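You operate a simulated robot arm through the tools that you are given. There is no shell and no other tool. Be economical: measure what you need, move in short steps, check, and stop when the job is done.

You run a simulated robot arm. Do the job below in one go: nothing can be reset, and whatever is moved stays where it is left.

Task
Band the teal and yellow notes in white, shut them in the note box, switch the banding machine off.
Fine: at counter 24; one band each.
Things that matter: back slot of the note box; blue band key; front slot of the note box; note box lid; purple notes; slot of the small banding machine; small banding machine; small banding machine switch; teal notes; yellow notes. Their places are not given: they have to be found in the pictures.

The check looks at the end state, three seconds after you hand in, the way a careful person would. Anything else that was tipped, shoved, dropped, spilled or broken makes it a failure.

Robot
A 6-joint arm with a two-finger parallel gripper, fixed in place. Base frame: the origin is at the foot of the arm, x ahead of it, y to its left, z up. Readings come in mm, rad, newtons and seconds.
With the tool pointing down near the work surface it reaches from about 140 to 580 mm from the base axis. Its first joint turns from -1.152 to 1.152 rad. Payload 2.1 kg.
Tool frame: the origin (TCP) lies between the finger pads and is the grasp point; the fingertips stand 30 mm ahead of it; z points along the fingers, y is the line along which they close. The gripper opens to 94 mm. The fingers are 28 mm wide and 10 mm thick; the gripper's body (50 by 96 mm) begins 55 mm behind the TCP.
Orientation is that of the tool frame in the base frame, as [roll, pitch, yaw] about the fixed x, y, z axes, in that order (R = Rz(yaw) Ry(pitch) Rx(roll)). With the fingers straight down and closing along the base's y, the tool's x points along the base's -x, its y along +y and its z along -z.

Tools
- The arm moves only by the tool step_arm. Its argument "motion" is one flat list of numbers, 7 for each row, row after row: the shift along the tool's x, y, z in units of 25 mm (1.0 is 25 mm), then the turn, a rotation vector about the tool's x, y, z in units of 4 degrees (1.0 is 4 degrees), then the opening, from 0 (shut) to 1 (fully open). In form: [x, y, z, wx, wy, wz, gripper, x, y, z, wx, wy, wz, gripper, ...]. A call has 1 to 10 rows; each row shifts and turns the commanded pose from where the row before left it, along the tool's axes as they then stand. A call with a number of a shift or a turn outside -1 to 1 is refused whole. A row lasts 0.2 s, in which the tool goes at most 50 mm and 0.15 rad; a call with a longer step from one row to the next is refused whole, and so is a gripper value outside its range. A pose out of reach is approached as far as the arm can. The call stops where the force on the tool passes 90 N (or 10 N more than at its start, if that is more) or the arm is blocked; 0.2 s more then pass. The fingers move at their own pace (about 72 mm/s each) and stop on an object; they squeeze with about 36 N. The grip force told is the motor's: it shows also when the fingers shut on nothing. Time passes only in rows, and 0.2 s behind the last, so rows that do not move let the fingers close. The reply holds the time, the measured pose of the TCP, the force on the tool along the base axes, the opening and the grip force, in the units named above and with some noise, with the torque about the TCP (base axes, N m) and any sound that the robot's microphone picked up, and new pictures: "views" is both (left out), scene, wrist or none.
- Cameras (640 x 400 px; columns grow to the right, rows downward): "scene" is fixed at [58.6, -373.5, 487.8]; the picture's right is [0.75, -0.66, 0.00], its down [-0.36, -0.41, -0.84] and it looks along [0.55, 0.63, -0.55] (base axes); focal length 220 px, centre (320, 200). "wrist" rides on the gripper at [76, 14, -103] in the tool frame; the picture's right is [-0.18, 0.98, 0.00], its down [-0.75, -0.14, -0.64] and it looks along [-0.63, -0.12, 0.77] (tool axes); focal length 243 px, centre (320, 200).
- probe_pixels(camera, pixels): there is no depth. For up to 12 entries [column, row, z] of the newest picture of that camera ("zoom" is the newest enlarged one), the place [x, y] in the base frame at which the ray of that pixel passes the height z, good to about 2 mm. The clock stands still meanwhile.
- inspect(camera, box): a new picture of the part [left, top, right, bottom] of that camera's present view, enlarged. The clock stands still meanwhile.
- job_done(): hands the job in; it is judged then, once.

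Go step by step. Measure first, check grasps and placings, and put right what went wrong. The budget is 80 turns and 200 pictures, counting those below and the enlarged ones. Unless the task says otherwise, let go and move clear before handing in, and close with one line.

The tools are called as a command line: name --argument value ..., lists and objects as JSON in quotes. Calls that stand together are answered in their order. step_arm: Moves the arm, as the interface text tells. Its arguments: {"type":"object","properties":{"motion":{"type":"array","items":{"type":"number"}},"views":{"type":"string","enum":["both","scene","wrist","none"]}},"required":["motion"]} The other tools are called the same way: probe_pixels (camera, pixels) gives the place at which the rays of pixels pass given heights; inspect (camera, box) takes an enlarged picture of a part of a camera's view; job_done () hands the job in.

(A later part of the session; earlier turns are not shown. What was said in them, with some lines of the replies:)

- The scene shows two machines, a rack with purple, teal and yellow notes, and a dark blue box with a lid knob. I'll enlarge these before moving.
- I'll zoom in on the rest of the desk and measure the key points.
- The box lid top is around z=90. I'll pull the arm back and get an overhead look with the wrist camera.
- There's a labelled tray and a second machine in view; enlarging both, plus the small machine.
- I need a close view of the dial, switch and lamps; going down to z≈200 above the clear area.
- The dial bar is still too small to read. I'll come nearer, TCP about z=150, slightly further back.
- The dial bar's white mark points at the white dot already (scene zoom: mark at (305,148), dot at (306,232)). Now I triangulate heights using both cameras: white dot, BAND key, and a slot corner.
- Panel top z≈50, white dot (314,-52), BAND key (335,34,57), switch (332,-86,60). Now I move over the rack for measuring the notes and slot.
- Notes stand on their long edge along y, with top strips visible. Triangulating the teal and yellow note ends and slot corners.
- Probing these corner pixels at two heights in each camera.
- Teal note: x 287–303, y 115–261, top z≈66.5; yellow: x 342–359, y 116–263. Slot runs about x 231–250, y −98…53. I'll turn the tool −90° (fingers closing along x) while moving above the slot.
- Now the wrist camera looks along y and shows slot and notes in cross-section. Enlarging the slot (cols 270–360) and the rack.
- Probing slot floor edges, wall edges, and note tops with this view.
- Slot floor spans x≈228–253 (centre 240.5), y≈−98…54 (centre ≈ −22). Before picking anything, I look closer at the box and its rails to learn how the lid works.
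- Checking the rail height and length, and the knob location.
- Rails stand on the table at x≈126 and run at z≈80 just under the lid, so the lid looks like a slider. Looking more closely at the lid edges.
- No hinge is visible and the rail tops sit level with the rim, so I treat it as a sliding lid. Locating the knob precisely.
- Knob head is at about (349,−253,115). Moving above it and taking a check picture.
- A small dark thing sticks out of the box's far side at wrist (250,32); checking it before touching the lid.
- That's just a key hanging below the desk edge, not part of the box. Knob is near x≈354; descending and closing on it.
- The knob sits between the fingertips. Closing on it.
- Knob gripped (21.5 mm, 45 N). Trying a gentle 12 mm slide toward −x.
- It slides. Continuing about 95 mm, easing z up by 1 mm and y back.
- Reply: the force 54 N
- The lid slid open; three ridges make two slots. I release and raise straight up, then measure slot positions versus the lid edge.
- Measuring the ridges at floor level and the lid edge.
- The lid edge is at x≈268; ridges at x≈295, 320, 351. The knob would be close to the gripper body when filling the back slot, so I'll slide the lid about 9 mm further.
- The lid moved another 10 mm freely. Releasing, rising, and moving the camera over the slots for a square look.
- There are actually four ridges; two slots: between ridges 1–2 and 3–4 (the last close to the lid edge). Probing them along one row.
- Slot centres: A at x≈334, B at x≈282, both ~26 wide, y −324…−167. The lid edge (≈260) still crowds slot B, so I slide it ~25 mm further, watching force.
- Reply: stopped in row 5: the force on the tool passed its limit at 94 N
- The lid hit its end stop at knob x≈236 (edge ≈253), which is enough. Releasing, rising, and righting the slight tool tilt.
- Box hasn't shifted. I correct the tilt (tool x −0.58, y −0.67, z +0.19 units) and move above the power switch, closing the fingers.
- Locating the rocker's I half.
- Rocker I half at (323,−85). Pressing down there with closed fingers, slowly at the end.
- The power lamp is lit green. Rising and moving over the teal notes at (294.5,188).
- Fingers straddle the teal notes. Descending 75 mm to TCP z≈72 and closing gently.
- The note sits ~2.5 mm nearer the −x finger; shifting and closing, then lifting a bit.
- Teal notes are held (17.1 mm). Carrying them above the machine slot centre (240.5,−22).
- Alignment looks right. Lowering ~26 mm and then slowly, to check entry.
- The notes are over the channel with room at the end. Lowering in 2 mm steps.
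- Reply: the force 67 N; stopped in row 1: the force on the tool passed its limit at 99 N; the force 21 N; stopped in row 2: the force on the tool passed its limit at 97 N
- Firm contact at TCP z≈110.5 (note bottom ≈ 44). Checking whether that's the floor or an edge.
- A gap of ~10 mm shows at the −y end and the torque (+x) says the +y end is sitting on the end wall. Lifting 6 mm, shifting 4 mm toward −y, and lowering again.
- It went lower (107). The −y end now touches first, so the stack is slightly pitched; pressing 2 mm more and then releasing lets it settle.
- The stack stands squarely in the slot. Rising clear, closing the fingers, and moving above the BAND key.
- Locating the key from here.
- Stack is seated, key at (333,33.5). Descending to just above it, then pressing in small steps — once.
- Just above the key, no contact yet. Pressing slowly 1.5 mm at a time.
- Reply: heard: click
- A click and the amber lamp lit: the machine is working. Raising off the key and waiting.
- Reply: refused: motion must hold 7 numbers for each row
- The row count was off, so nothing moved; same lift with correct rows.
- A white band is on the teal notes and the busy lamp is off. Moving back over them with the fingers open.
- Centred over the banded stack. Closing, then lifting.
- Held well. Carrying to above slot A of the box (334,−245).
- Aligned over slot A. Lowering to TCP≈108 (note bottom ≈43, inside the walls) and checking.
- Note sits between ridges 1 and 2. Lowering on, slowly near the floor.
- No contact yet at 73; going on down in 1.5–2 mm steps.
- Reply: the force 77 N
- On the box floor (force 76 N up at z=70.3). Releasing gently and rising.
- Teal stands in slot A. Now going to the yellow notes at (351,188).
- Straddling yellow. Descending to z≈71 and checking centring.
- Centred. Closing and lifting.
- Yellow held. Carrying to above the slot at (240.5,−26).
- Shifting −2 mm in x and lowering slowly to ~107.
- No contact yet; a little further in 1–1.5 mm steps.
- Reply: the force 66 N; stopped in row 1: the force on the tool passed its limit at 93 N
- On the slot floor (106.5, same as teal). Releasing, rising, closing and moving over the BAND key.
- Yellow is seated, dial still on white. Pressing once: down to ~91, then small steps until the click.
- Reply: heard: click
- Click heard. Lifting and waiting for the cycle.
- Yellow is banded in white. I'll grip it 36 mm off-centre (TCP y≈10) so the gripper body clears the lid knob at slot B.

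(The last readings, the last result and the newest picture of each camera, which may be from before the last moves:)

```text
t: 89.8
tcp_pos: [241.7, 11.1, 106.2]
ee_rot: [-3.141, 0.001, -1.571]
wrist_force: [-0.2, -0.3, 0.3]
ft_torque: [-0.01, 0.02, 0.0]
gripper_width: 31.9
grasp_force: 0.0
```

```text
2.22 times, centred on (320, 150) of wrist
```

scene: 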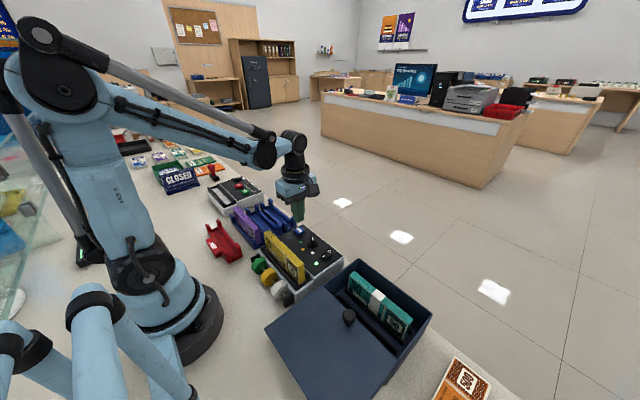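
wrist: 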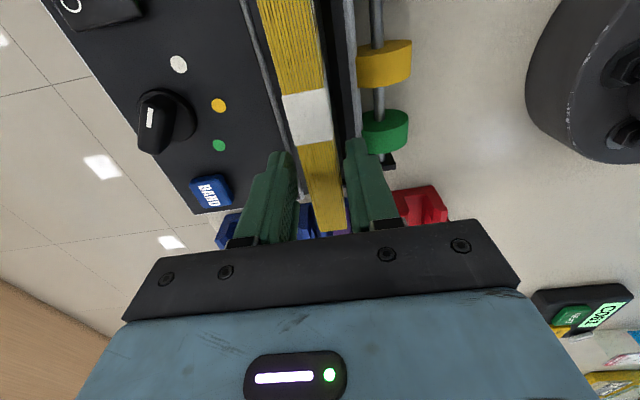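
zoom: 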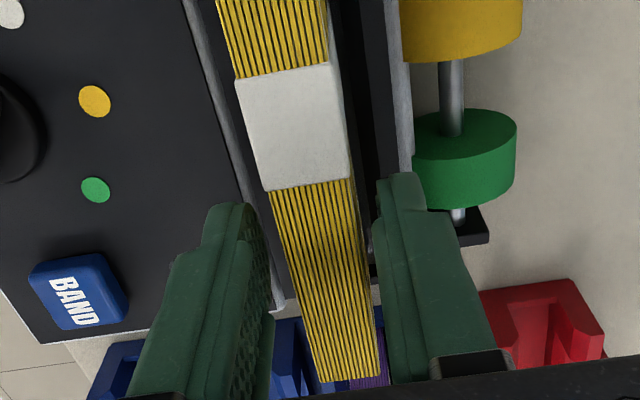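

Slightly right of centre; shifting −2 mm in x, closing, lifting.

step_arm --motion '[0, 0.07, 0, 0, 0, 0, 0.3, 0, 0, 0, 0, 0, 0, 0.2, 0, 0, 0, 0, 0, 0, 0.08, 0, 0, 0, 0, 0, 0, 0.08, 0, 0, 0, 0, 0, 0, 0.08, 0, 0, -0.4, 0, 0, 0, 0.08, 0, 0, -0.8, 0, 0, 0, 0.08, 0, 0, -1, 0, 0, 0, 0.08, 0, 0, -1, 0, 0, 0, 0.08]' --views "scene"

inspect --camera "scene" --box '[230, 180, 350, 300]'

```text
t: 91.8
tcp_pos: [239.6, 11.0, 186.6]
ee_rot: [3.141, -0.001, -1.572]
wrist_force: [0.0, 0.2, -0.3]
ft_torque: [0.05, -0.01, 0.0]
gripper_width: 17.2
grasp_force: 36.1
```

scene: 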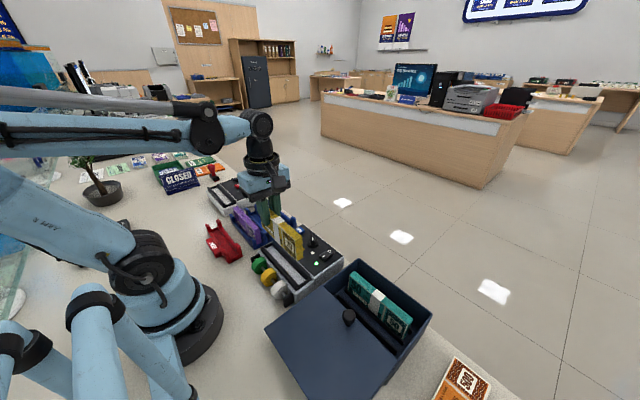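

```text
3.33 times, centred on (290, 240) of scene
```

zoom: 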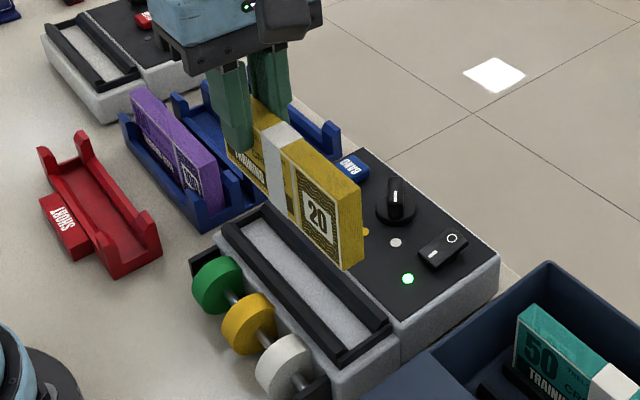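

Held level. Moving to above slot B: TCP (282,−208.5).

step_arm --motion '[0.8, -0.85, 0, 0, 0, 0, 0.08, 0.8, -0.85, 0, 0, 0, 0, 0.08, 0.9, 0, 0, 0, 0, 0, 0.08, 0.9, 0, 0, 0, 0, 0, 0.08, 1, 0, 0, 0, 0, 0, 0.08, 1, 0, 0, 0, 0, 0, 0.08, 1, 0, 0, 0, 0, 0, 0.08, 1, 0, 0, 0, 0, 0, 0.08, 0.9, 0, 0, 0, 0, 0, 0.08, 0.48, 0, 0, 0, 0, 0, 0.08]' --views "both"

inspect --camera "wrist" --box '[200, 0, 440, 200]'

inspect --camera "scene" --box '[300, 200, 450, 350]'

```text
t: 94.0
tcp_pos: [282.2, -208.1, 186.2]
ee_rot: [3.141, -0.002, -1.572]
wrist_force: [0.6, 0.3, -1.1]
ft_torque: [-0.01, 0.01, 0.0]
gripper_width: 17.0
grasp_force: 36.0
```

scene: 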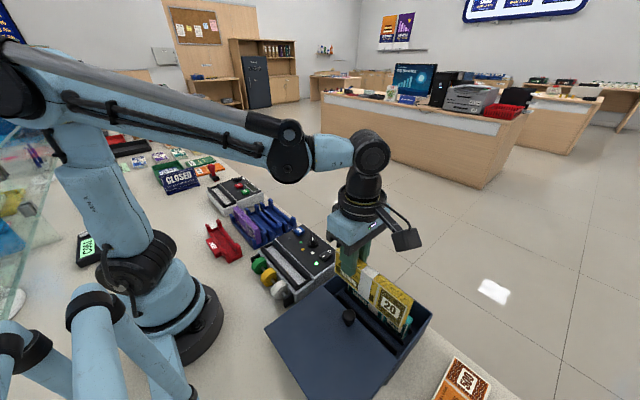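
wrist: 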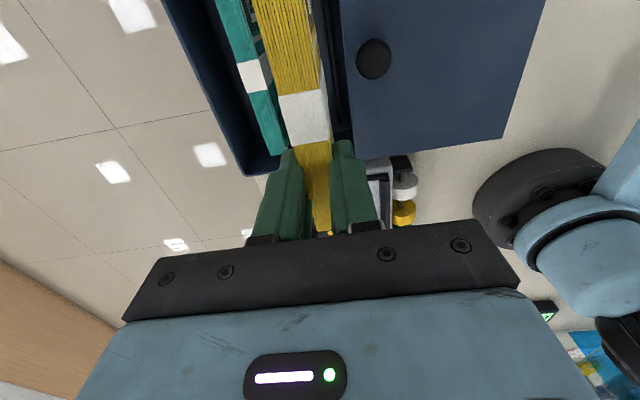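

```text
2.00 times, centred on (320, 100) of wrist
```

zoom: 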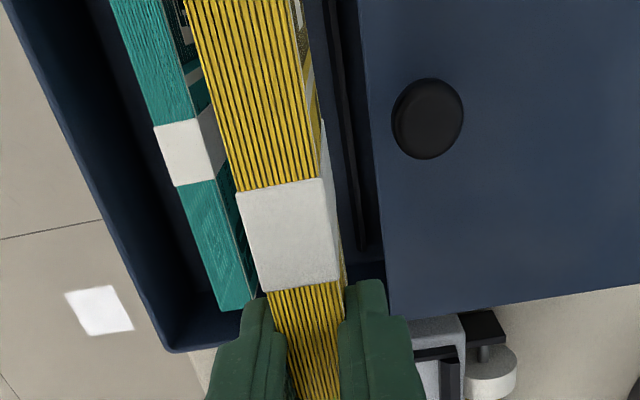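

```text
2.67 times, centred on (375, 275) of scene
```

zoom: 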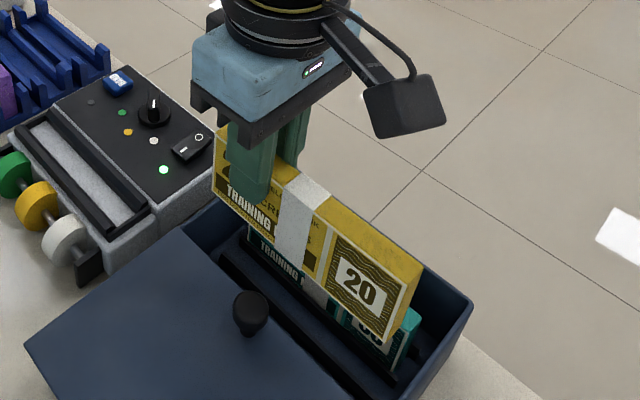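

Checking the lid edge, and bar 4, relative to the fingers.

probe_pixels --camera "wrist" --pixels '[[352.5, 145, 88], [349, 100, 88], [342, 125, 15], [336, 80, 15], [373, 59, 120], [342.5, 145, 88]]'

step_arm --motion '[0, 0, 0.8, 0, 0, 0, 0.08, 0, 0, 0.8, 0, 0, 0, 0.08]' --views "wrist"

inspect --camera "wrist" --box '[220, 0, 420, 240]'

inspect --camera "scene" --box '[310, 220, 430, 340]'

```text
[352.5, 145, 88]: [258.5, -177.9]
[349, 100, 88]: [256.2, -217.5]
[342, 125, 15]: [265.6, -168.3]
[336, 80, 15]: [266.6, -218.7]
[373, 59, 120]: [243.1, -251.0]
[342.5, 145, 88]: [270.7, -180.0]
```

```text
t: 94.5
tcp_pos: [283.7, -208.9, 147.4]
ee_rot: [3.141, 0.0, -1.571]
wrist_force: [0.2, 0.6, -2.2]
ft_torque: [0.04, 0.01, -0.02]
gripper_width: 17.5
grasp_force: 36.1
```

wrist: 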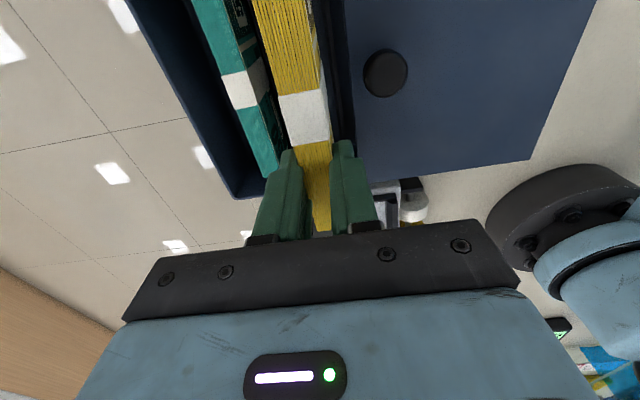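

```text
1.67 times, centred on (320, 120) of wrist
```

zoom: 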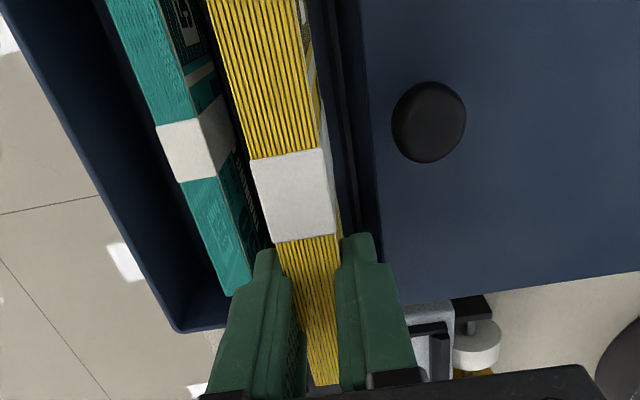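

```text
3.33 times, centred on (370, 280) of scene
```

zoom: 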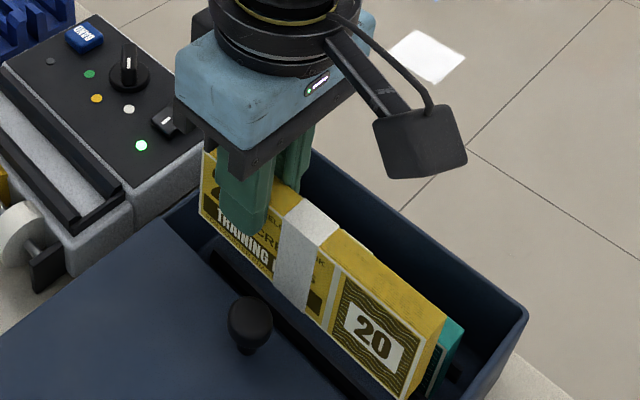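

Lid edge is at x≈257, fingers' outer side ≈264: fine. Nudging +1 mm in x and lowering toward the floor.

step_arm --motion '[0, -0.05, 0.6, 0, 0, 0, 0.08, 0, 0, 0.6, 0, 0, 0, 0.08]' --views "wrist"

inspect --camera "scene" --box '[310, 220, 430, 340]'

inspect --camera "wrist" --box '[220, 0, 420, 240]'

```text
t: 95.2
tcp_pos: [283.1, -208.2, 116.6]
ee_rot: [-3.141, 0.0, -1.572]
wrist_force: [0.6, 0.2, -0.7]
ft_torque: [0.03, -0.03, 0.0]
gripper_width: 17.1
grasp_force: 36.1
```

wrist: 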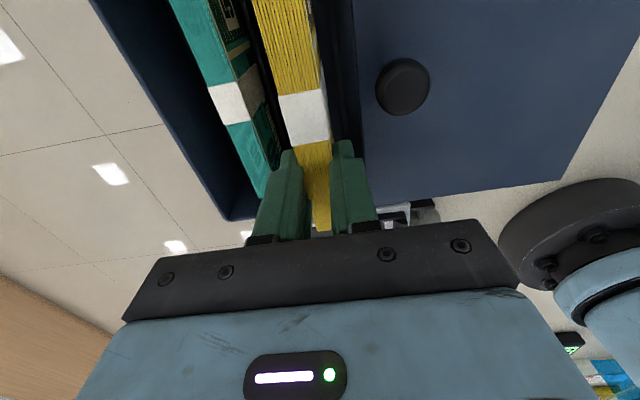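

```text
3.33 times, centred on (370, 280) of scene
```

zoom: 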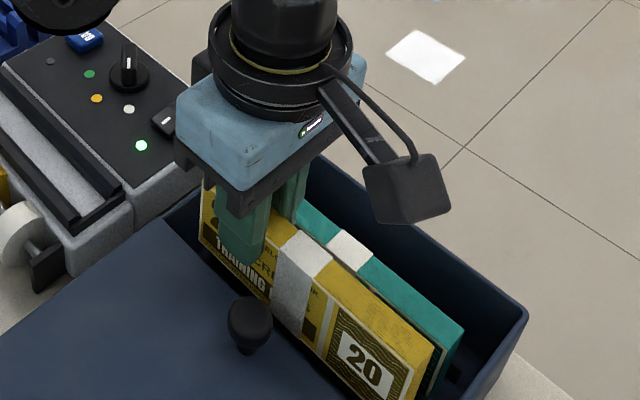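

```text
1.67 times, centred on (320, 120) of wrist
```

zoom: 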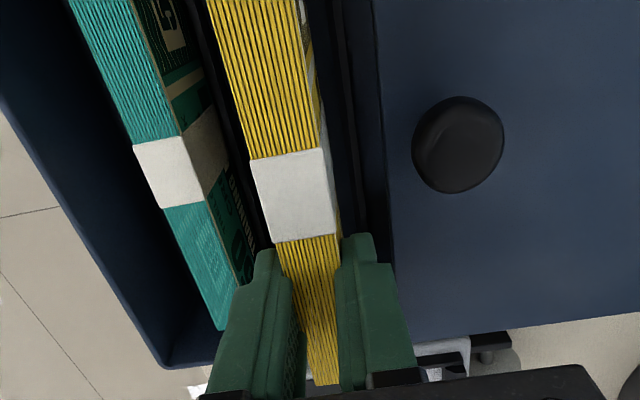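

Clear on all sides. Continuing down, slow at the end.

step_arm --motion '[0, -0.03, 0.5, 0, 0, 0, 0.08, 0, 0, 0.5, 0, 0, 0, 0.08, 0, 0, 0.4, 0, 0, 0, 0.08, 0, 0, 0.2, 0, 0, 0, 0.08, 0, 0, 0.1, 0, 0, 0, 0.08]' --views "none"

step_arm --motion '[0, 0, 0.06, 0, 0, 0, 0.08, 0, 0, 0, 0, 0, 0, 0.08]' --views "none"

inspect --camera "scene" --box '[310, 220, 430, 340]'

```text
t: 96.3
tcp_pos: [283.4, -208.0, 75.0]
ee_rot: [3.138, 0.0, -1.571]
wrist_force: [-11.2, 0.2, 3.2]
ft_torque: [0.11, 0.67, 0.14]
gripper_width: 17.1
grasp_force: 35.9
```

```text
t: 97.0
tcp_pos: [283.6, -208.5, 72.3]
ee_rot: [3.14, 0.001, -1.573]
wrist_force: [-14.7, -1.1, 3.1]
ft_torque: [-0.05, 0.9, 0.01]
gripper_width: 17.0
grasp_force: 36.2
```

```text
3.33 times, centred on (370, 280) of scene
```

zoom: 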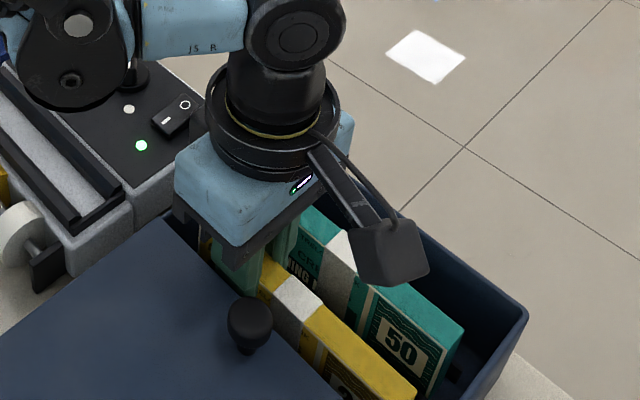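

Side force (−15 N at ~61 mm below TCP) shows the stack's foot rubbing ridge 3. Easing 2.5 mm toward −x, then finishing the descent.

step_arm --motion '[0, 0.05, 0, 0, 0, 0, 0.08, 0, 0.05, 0, 0, 0, 0, 0.08, 0, 0, 0.05, 0, 0, 0, 0.08, 0, 0, 0, 0, 0, 0, 0.08]' --views "none"

step_arm --motion '[0, 0, 0.05, 0, 0, 0, 0.08, 0, 0, 0, 0, 0, 0, 0.08]' --views "none"

```text
t: 98.0
tcp_pos: [282.2, -208.8, 71.1]
ee_rot: [-3.141, 0.001, -1.571]
wrist_force: [-0.3, 0.0, -0.7]
ft_torque: [0.03, 0.02, 0.02]
gripper_width: 17.3
grasp_force: 35.9
```

```text
t: 98.5
tcp_pos: [282.1, -208.0, 71.9]
ee_rot: [-3.141, 0.0, -1.572]
wrist_force: [-0.7, 3.8, 31.1]
ft_torque: [-0.44, 0.04, 0.0]
gripper_width: 17.4
grasp_force: 35.4
```

On the floor, side load gone. Releasing with a small opening and rising straight up.

step_arm --motion '[0, 0, 0, 0, 0, 0, 0.14, 0, 0, 0, 0, 0, 0, 0.2, 0, -0.02, 0, 0, 0, 0, 0.25, 0, 0, 0, 0, 0, 0, 0.25, 0, 0, -0.4, 0, 0, 0, 0.25, 0, 0, -0.8, 0, 0, 0, 0.25, 0, 0, -1, 0, 0, 0, 0.25, 0, 0, -1, 0, 0, 0, 0.25, 0, 0, -1, 0, 0, 0, 0.25]' --views "both"

inspect --camera "scene" --box '[310, 230, 440, 350]'

inspect --camera "wrist" --box '[180, 0, 420, 180]'

```text
t: 100.5
tcp_pos: [282.4, -208.5, 175.6]
ee_rot: [3.14, -0.001, -1.571]
wrist_force: [0.2, -0.1, 0.7]
ft_torque: [0.01, -0.02, -0.03]
gripper_width: 23.4
grasp_force: 0.1
```

scene: 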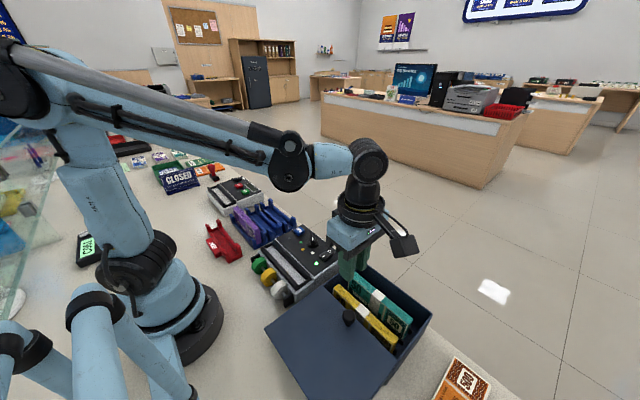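
wrist: 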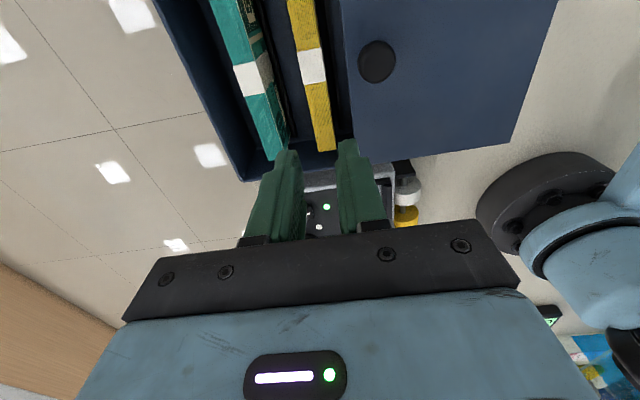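

```text
3.33 times, centred on (375, 290) of scene
```

zoom: 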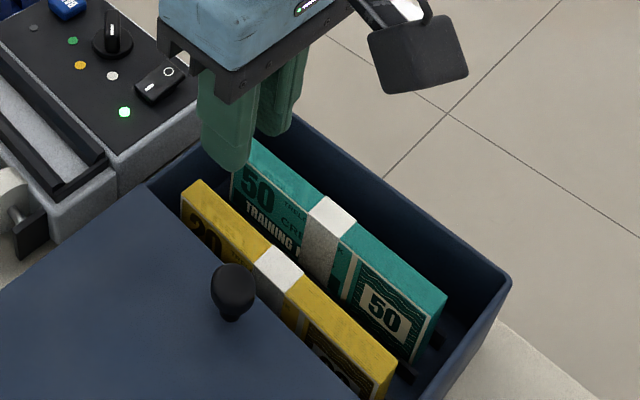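

```text
2.22 times, centred on (300, 90) of wrist
```

zoom: 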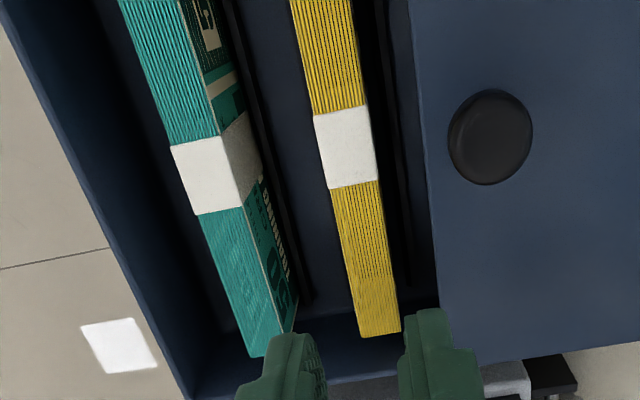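

Both banded stacks stand in their slots. Now gripping the lid knob at about (239,−254).

step_arm --motion '[0.9, 0.87, 0, 0, 0, 0, 0.4, 0.92, 0.87, 0, 0, 0, 0, 0.6, 0, 0, 0, 0, 0, 0, 0.6, 0, 0, 0.8, 0, 0, 0, 0.6, 0, 0, 0.8, 0, 0, 0, 0.6, 0, 0, 0.28, 0, 0, 0, 0.6, 0, 0, 0, 0, 0, 0, 0.4, 0, 0, 0, 0, 0, 0, 0.2, 0, 0, 0, 0, 0, 0, 0.1, 0, 0, 0, 0, 0, 0, 0.1]' --views "wrist"

```text
t: 102.8
tcp_pos: [239.4, -253.6, 126.8]
ee_rot: [3.142, -0.001, -1.571]
wrist_force: [-0.2, -0.4, -9.2]
ft_torque: [-0.05, -0.03, 0.03]
gripper_width: 22.1
grasp_force: 45.5
```

wrist: 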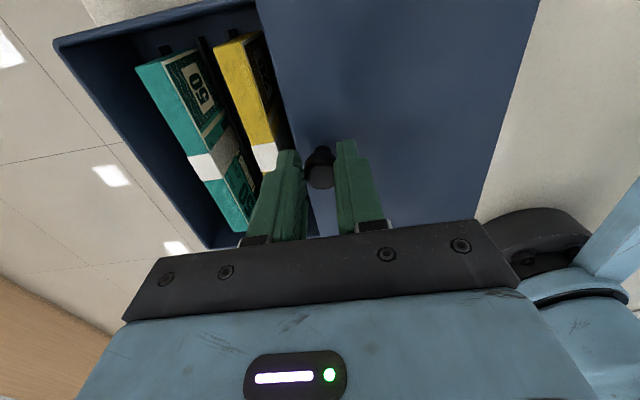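

Knob gripped. Sliding the lid back toward +x.

step_arm --motion '[0, -0.3, 0, 0, 0, 0, 0.1, 0, -0.4, 0, 0, 0, 0, 0.1, 0, -0.4, 0, 0, 0, 0, 0.1, 0, -0.4, 0, 0, 0, 0, 0.1, 0, -0.4, 0, 0, 0, 0, 0.1, 0, -0.4, 0, 0, 0, 0, 0.1]' --views "none"

step_arm --motion '[0, -0.4, 0, 0, 0, 0, 0.1, 0, -0.4, 0, 0, 0, 0, 0.1, 0, -0.4, 0, 0, 0, 0, 0.1, 0, -0.4, 0, 0, 0, 0, 0.1, 0, -0.4, 0, 0, 0, 0, 0.1, 0, -0.2, 0, 0, 0, 0, 0.1]' --views "both"

inspect --camera "scene" --box '[300, 240, 450, 400]'

```text
t: 104.2
tcp_pos: [296.3, -253.6, 128.6]
ee_rot: [-3.139, 0.0, -1.57]
wrist_force: [-0.7, -1.5, -18.1]
ft_torque: [0.17, 0.0, 0.01]
gripper_width: 21.6
grasp_force: 44.5
```

```text
t: 105.5
tcp_pos: [351.1, -254.9, 128.4]
ee_rot: [-3.141, -0.001, -1.572]
wrist_force: [-0.3, 0.8, -1.2]
ft_torque: [0.58, 0.01, 0.03]
gripper_width: 21.8
grasp_force: 44.7
```

scene: 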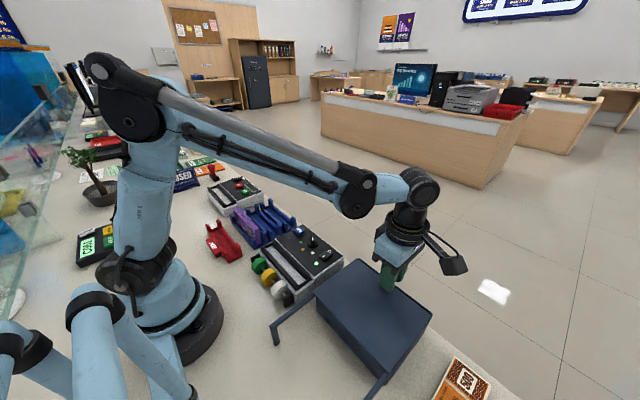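
wrist: 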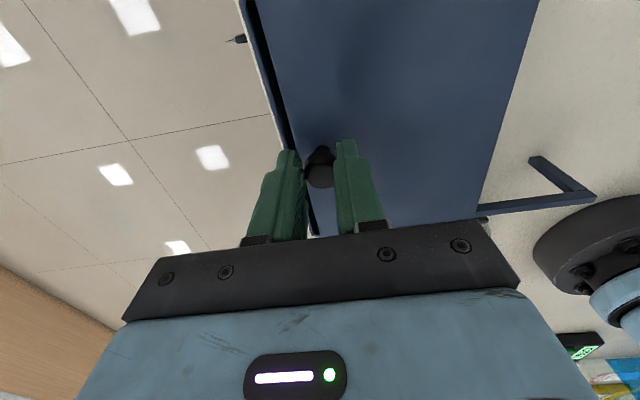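

```text
2.50 times, centred on (375, 320) of scene
5 turns are left
```

zoom: 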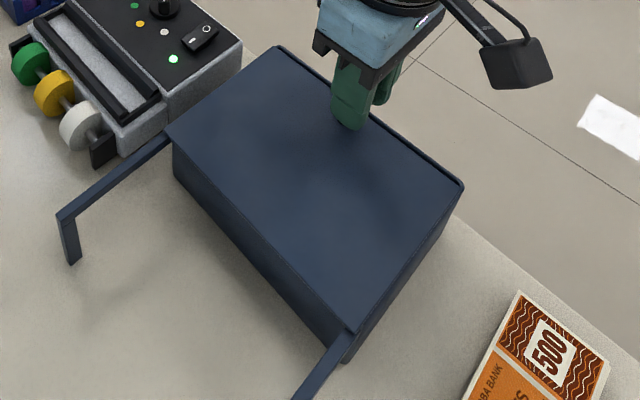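

The lid is within ~7 mm of its closed position and few turns remain. Pushing it home, releasing, rising, and moving over the switch's O half.

step_arm --motion '[0, -0.09, 0, 0, 0, 0, 0.1, 0, -0.09, 0, 0, 0, 0, 0.1, 0, -0.09, 0, 0, 0, 0, 0.1, 0, 0, 0, 0, 0, 0, 0.1]' --views "none"

step_arm --motion '[0, 0, 0, 0, 0, 0, 0.3, 0, 0, 0, 0, 0, 0, 0.5, 0, 0, 0, 0, 0, 0, 0.6, 0, 0, -1, 0, 0, 0, 0.6, 0, 0, -1, 0, 0, 0, 0.6, 0, 0, -1, 0, 0, 0, 0.6, -1, 0, 0, 0, 0, 0, 0.4, -1, 0, 0, 0, 0, 0, 0.2, -1, 0, 0, 0, 0, 0, 0]' --views "scene"

inspect --camera "scene" --box '[300, 240, 450, 400]'

```text
t: 106.5
tcp_pos: [358.3, -254.1, 129.1]
ee_rot: [3.14, 0.0, -1.572]
wrist_force: [-0.3, 2.7, -1.7]
ft_torque: [0.04, 0.02, 0.0]
gripper_width: 21.8
grasp_force: 44.3
```

```text
t: 108.5
tcp_pos: [357.3, -179.9, 203.1]
ee_rot: [-3.141, -0.001, -1.572]
wrist_force: [0.0, 0.5, 0.3]
ft_torque: [0.01, 0.0, 0.04]
gripper_width: 0.2
grasp_force: 32.3
```

scene: 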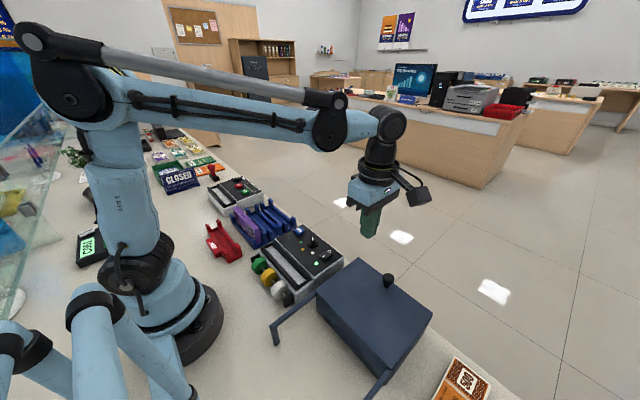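

```text
2.50 times, centred on (375, 320) of scene
4 turns are left
```

zoom: 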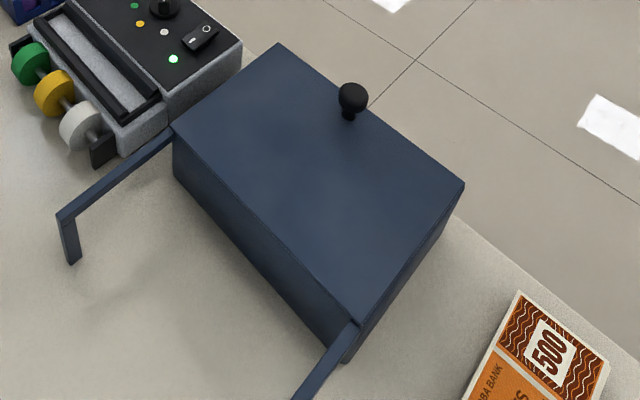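

The lid is fully shut, as at the start. Now pressing the O half of the switch at (346,−85).

step_arm --motion '[-1, 0.15, 0, 0, 0, 0, 0, -1, 0.15, 0, 0, 0, 0, 0, -1, 0.15, 0, 0, 0, 0, 0, -0.8, 0, 0, 0, 0, 0, 0, 0, 0, 1, 0, 0, 0, 0, 0, 0, 1, 0, 0, 0, 0, 0, 0, 1, 0, 0, 0, 0, 0, 0, 0.8, 0, 0, 0, 0]' --views "none"

step_arm --motion '[0, 0, 0.15, 0, 0, 0, 0, 0, 0, 0.1, 0, 0, 0, 0, 0, 0, 0.1, 0, 0, 0, 0, 0, 0, 0.1, 0, 0, 0, 0, 0, 0, 0.1, 0, 0, 0, 0, 0, 0, 0.08, 0, 0, 0, 0, 0, 0, 0.04, 0, 0, 0, 0]' --views "scene"

inspect --camera "scene" --box '[265, 205, 365, 285]'

```text
t: 110.3
tcp_pos: [346.6, -84.5, 108.8]
ee_rot: [-3.141, 0.001, -1.57]
wrist_force: [0.2, -0.6, -0.9]
ft_torque: [-0.01, -0.01, 0.0]
gripper_width: 0.0
grasp_force: 32.9
```

```text
t: 112.0
tcp_pos: [346.7, -82.6, 92.2]
ee_rot: [3.141, -0.001, -1.572]
wrist_force: [-0.2, 0.6, 0.0]
ft_torque: [0.01, -0.01, -0.01]
gripper_width: 0.1
grasp_force: 33.6
```

scene: 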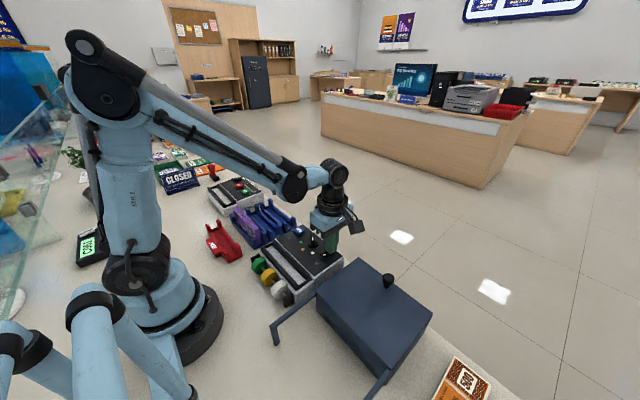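

```text
5.00 times, centred on (315, 245) of scene
3 turns are left
```

zoom: 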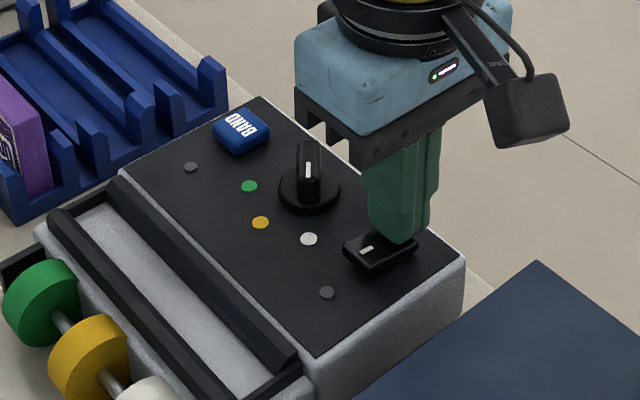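

The power lamp is dark: the machine is off. Rising clear and taking a last look at everything.

step_arm --motion '[0, 0, -0.5, 0, 0, 0, 0, 0, 0, -1, 0, 0, 0, 0, 0, 0, -1, 0, 0, 0, 0, 0, 0, -1, 0, 0, 0, 0, 0, 0, -1, 0, 0, 0, 0]' --views "scene"

inspect --camera "scene" --box '[200, 180, 440, 400]'

```text
t: 113.2
tcp_pos: [346.4, -82.7, 204.1]
ee_rot: [-3.141, -0.002, -1.569]
wrist_force: [-0.4, 1.0, -0.3]
ft_torque: [0.0, -0.03, 0.02]
gripper_width: 0.2
grasp_force: 32.8
```

scene: 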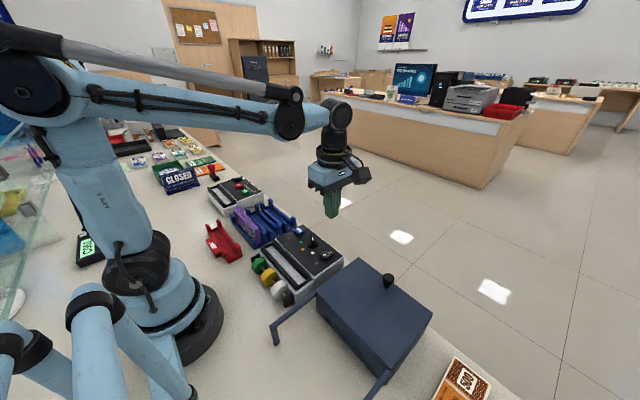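

```text
1.82 times, centred on (320, 290) of scene
2 turns are left
```

zoom: 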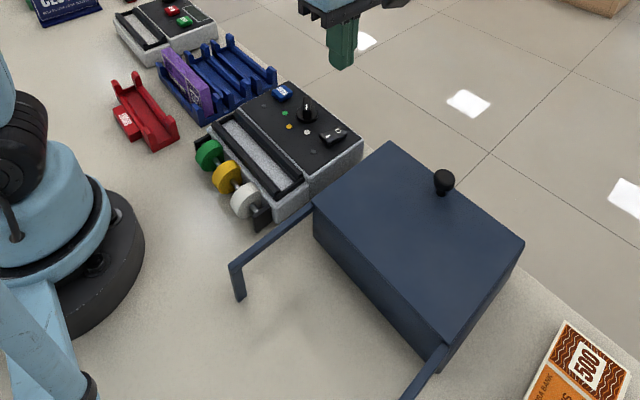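

The lid is shut, the machine's lamps are dark, the purple notes are untouched and the arm is clear, so I'm handing in.

job_done

```text
The job is handed in.
```

The teal and yellow notes each have one white band and stand in the note box's two slots with the lid shut. The small banding machine is switched off, and I've handed the job in.
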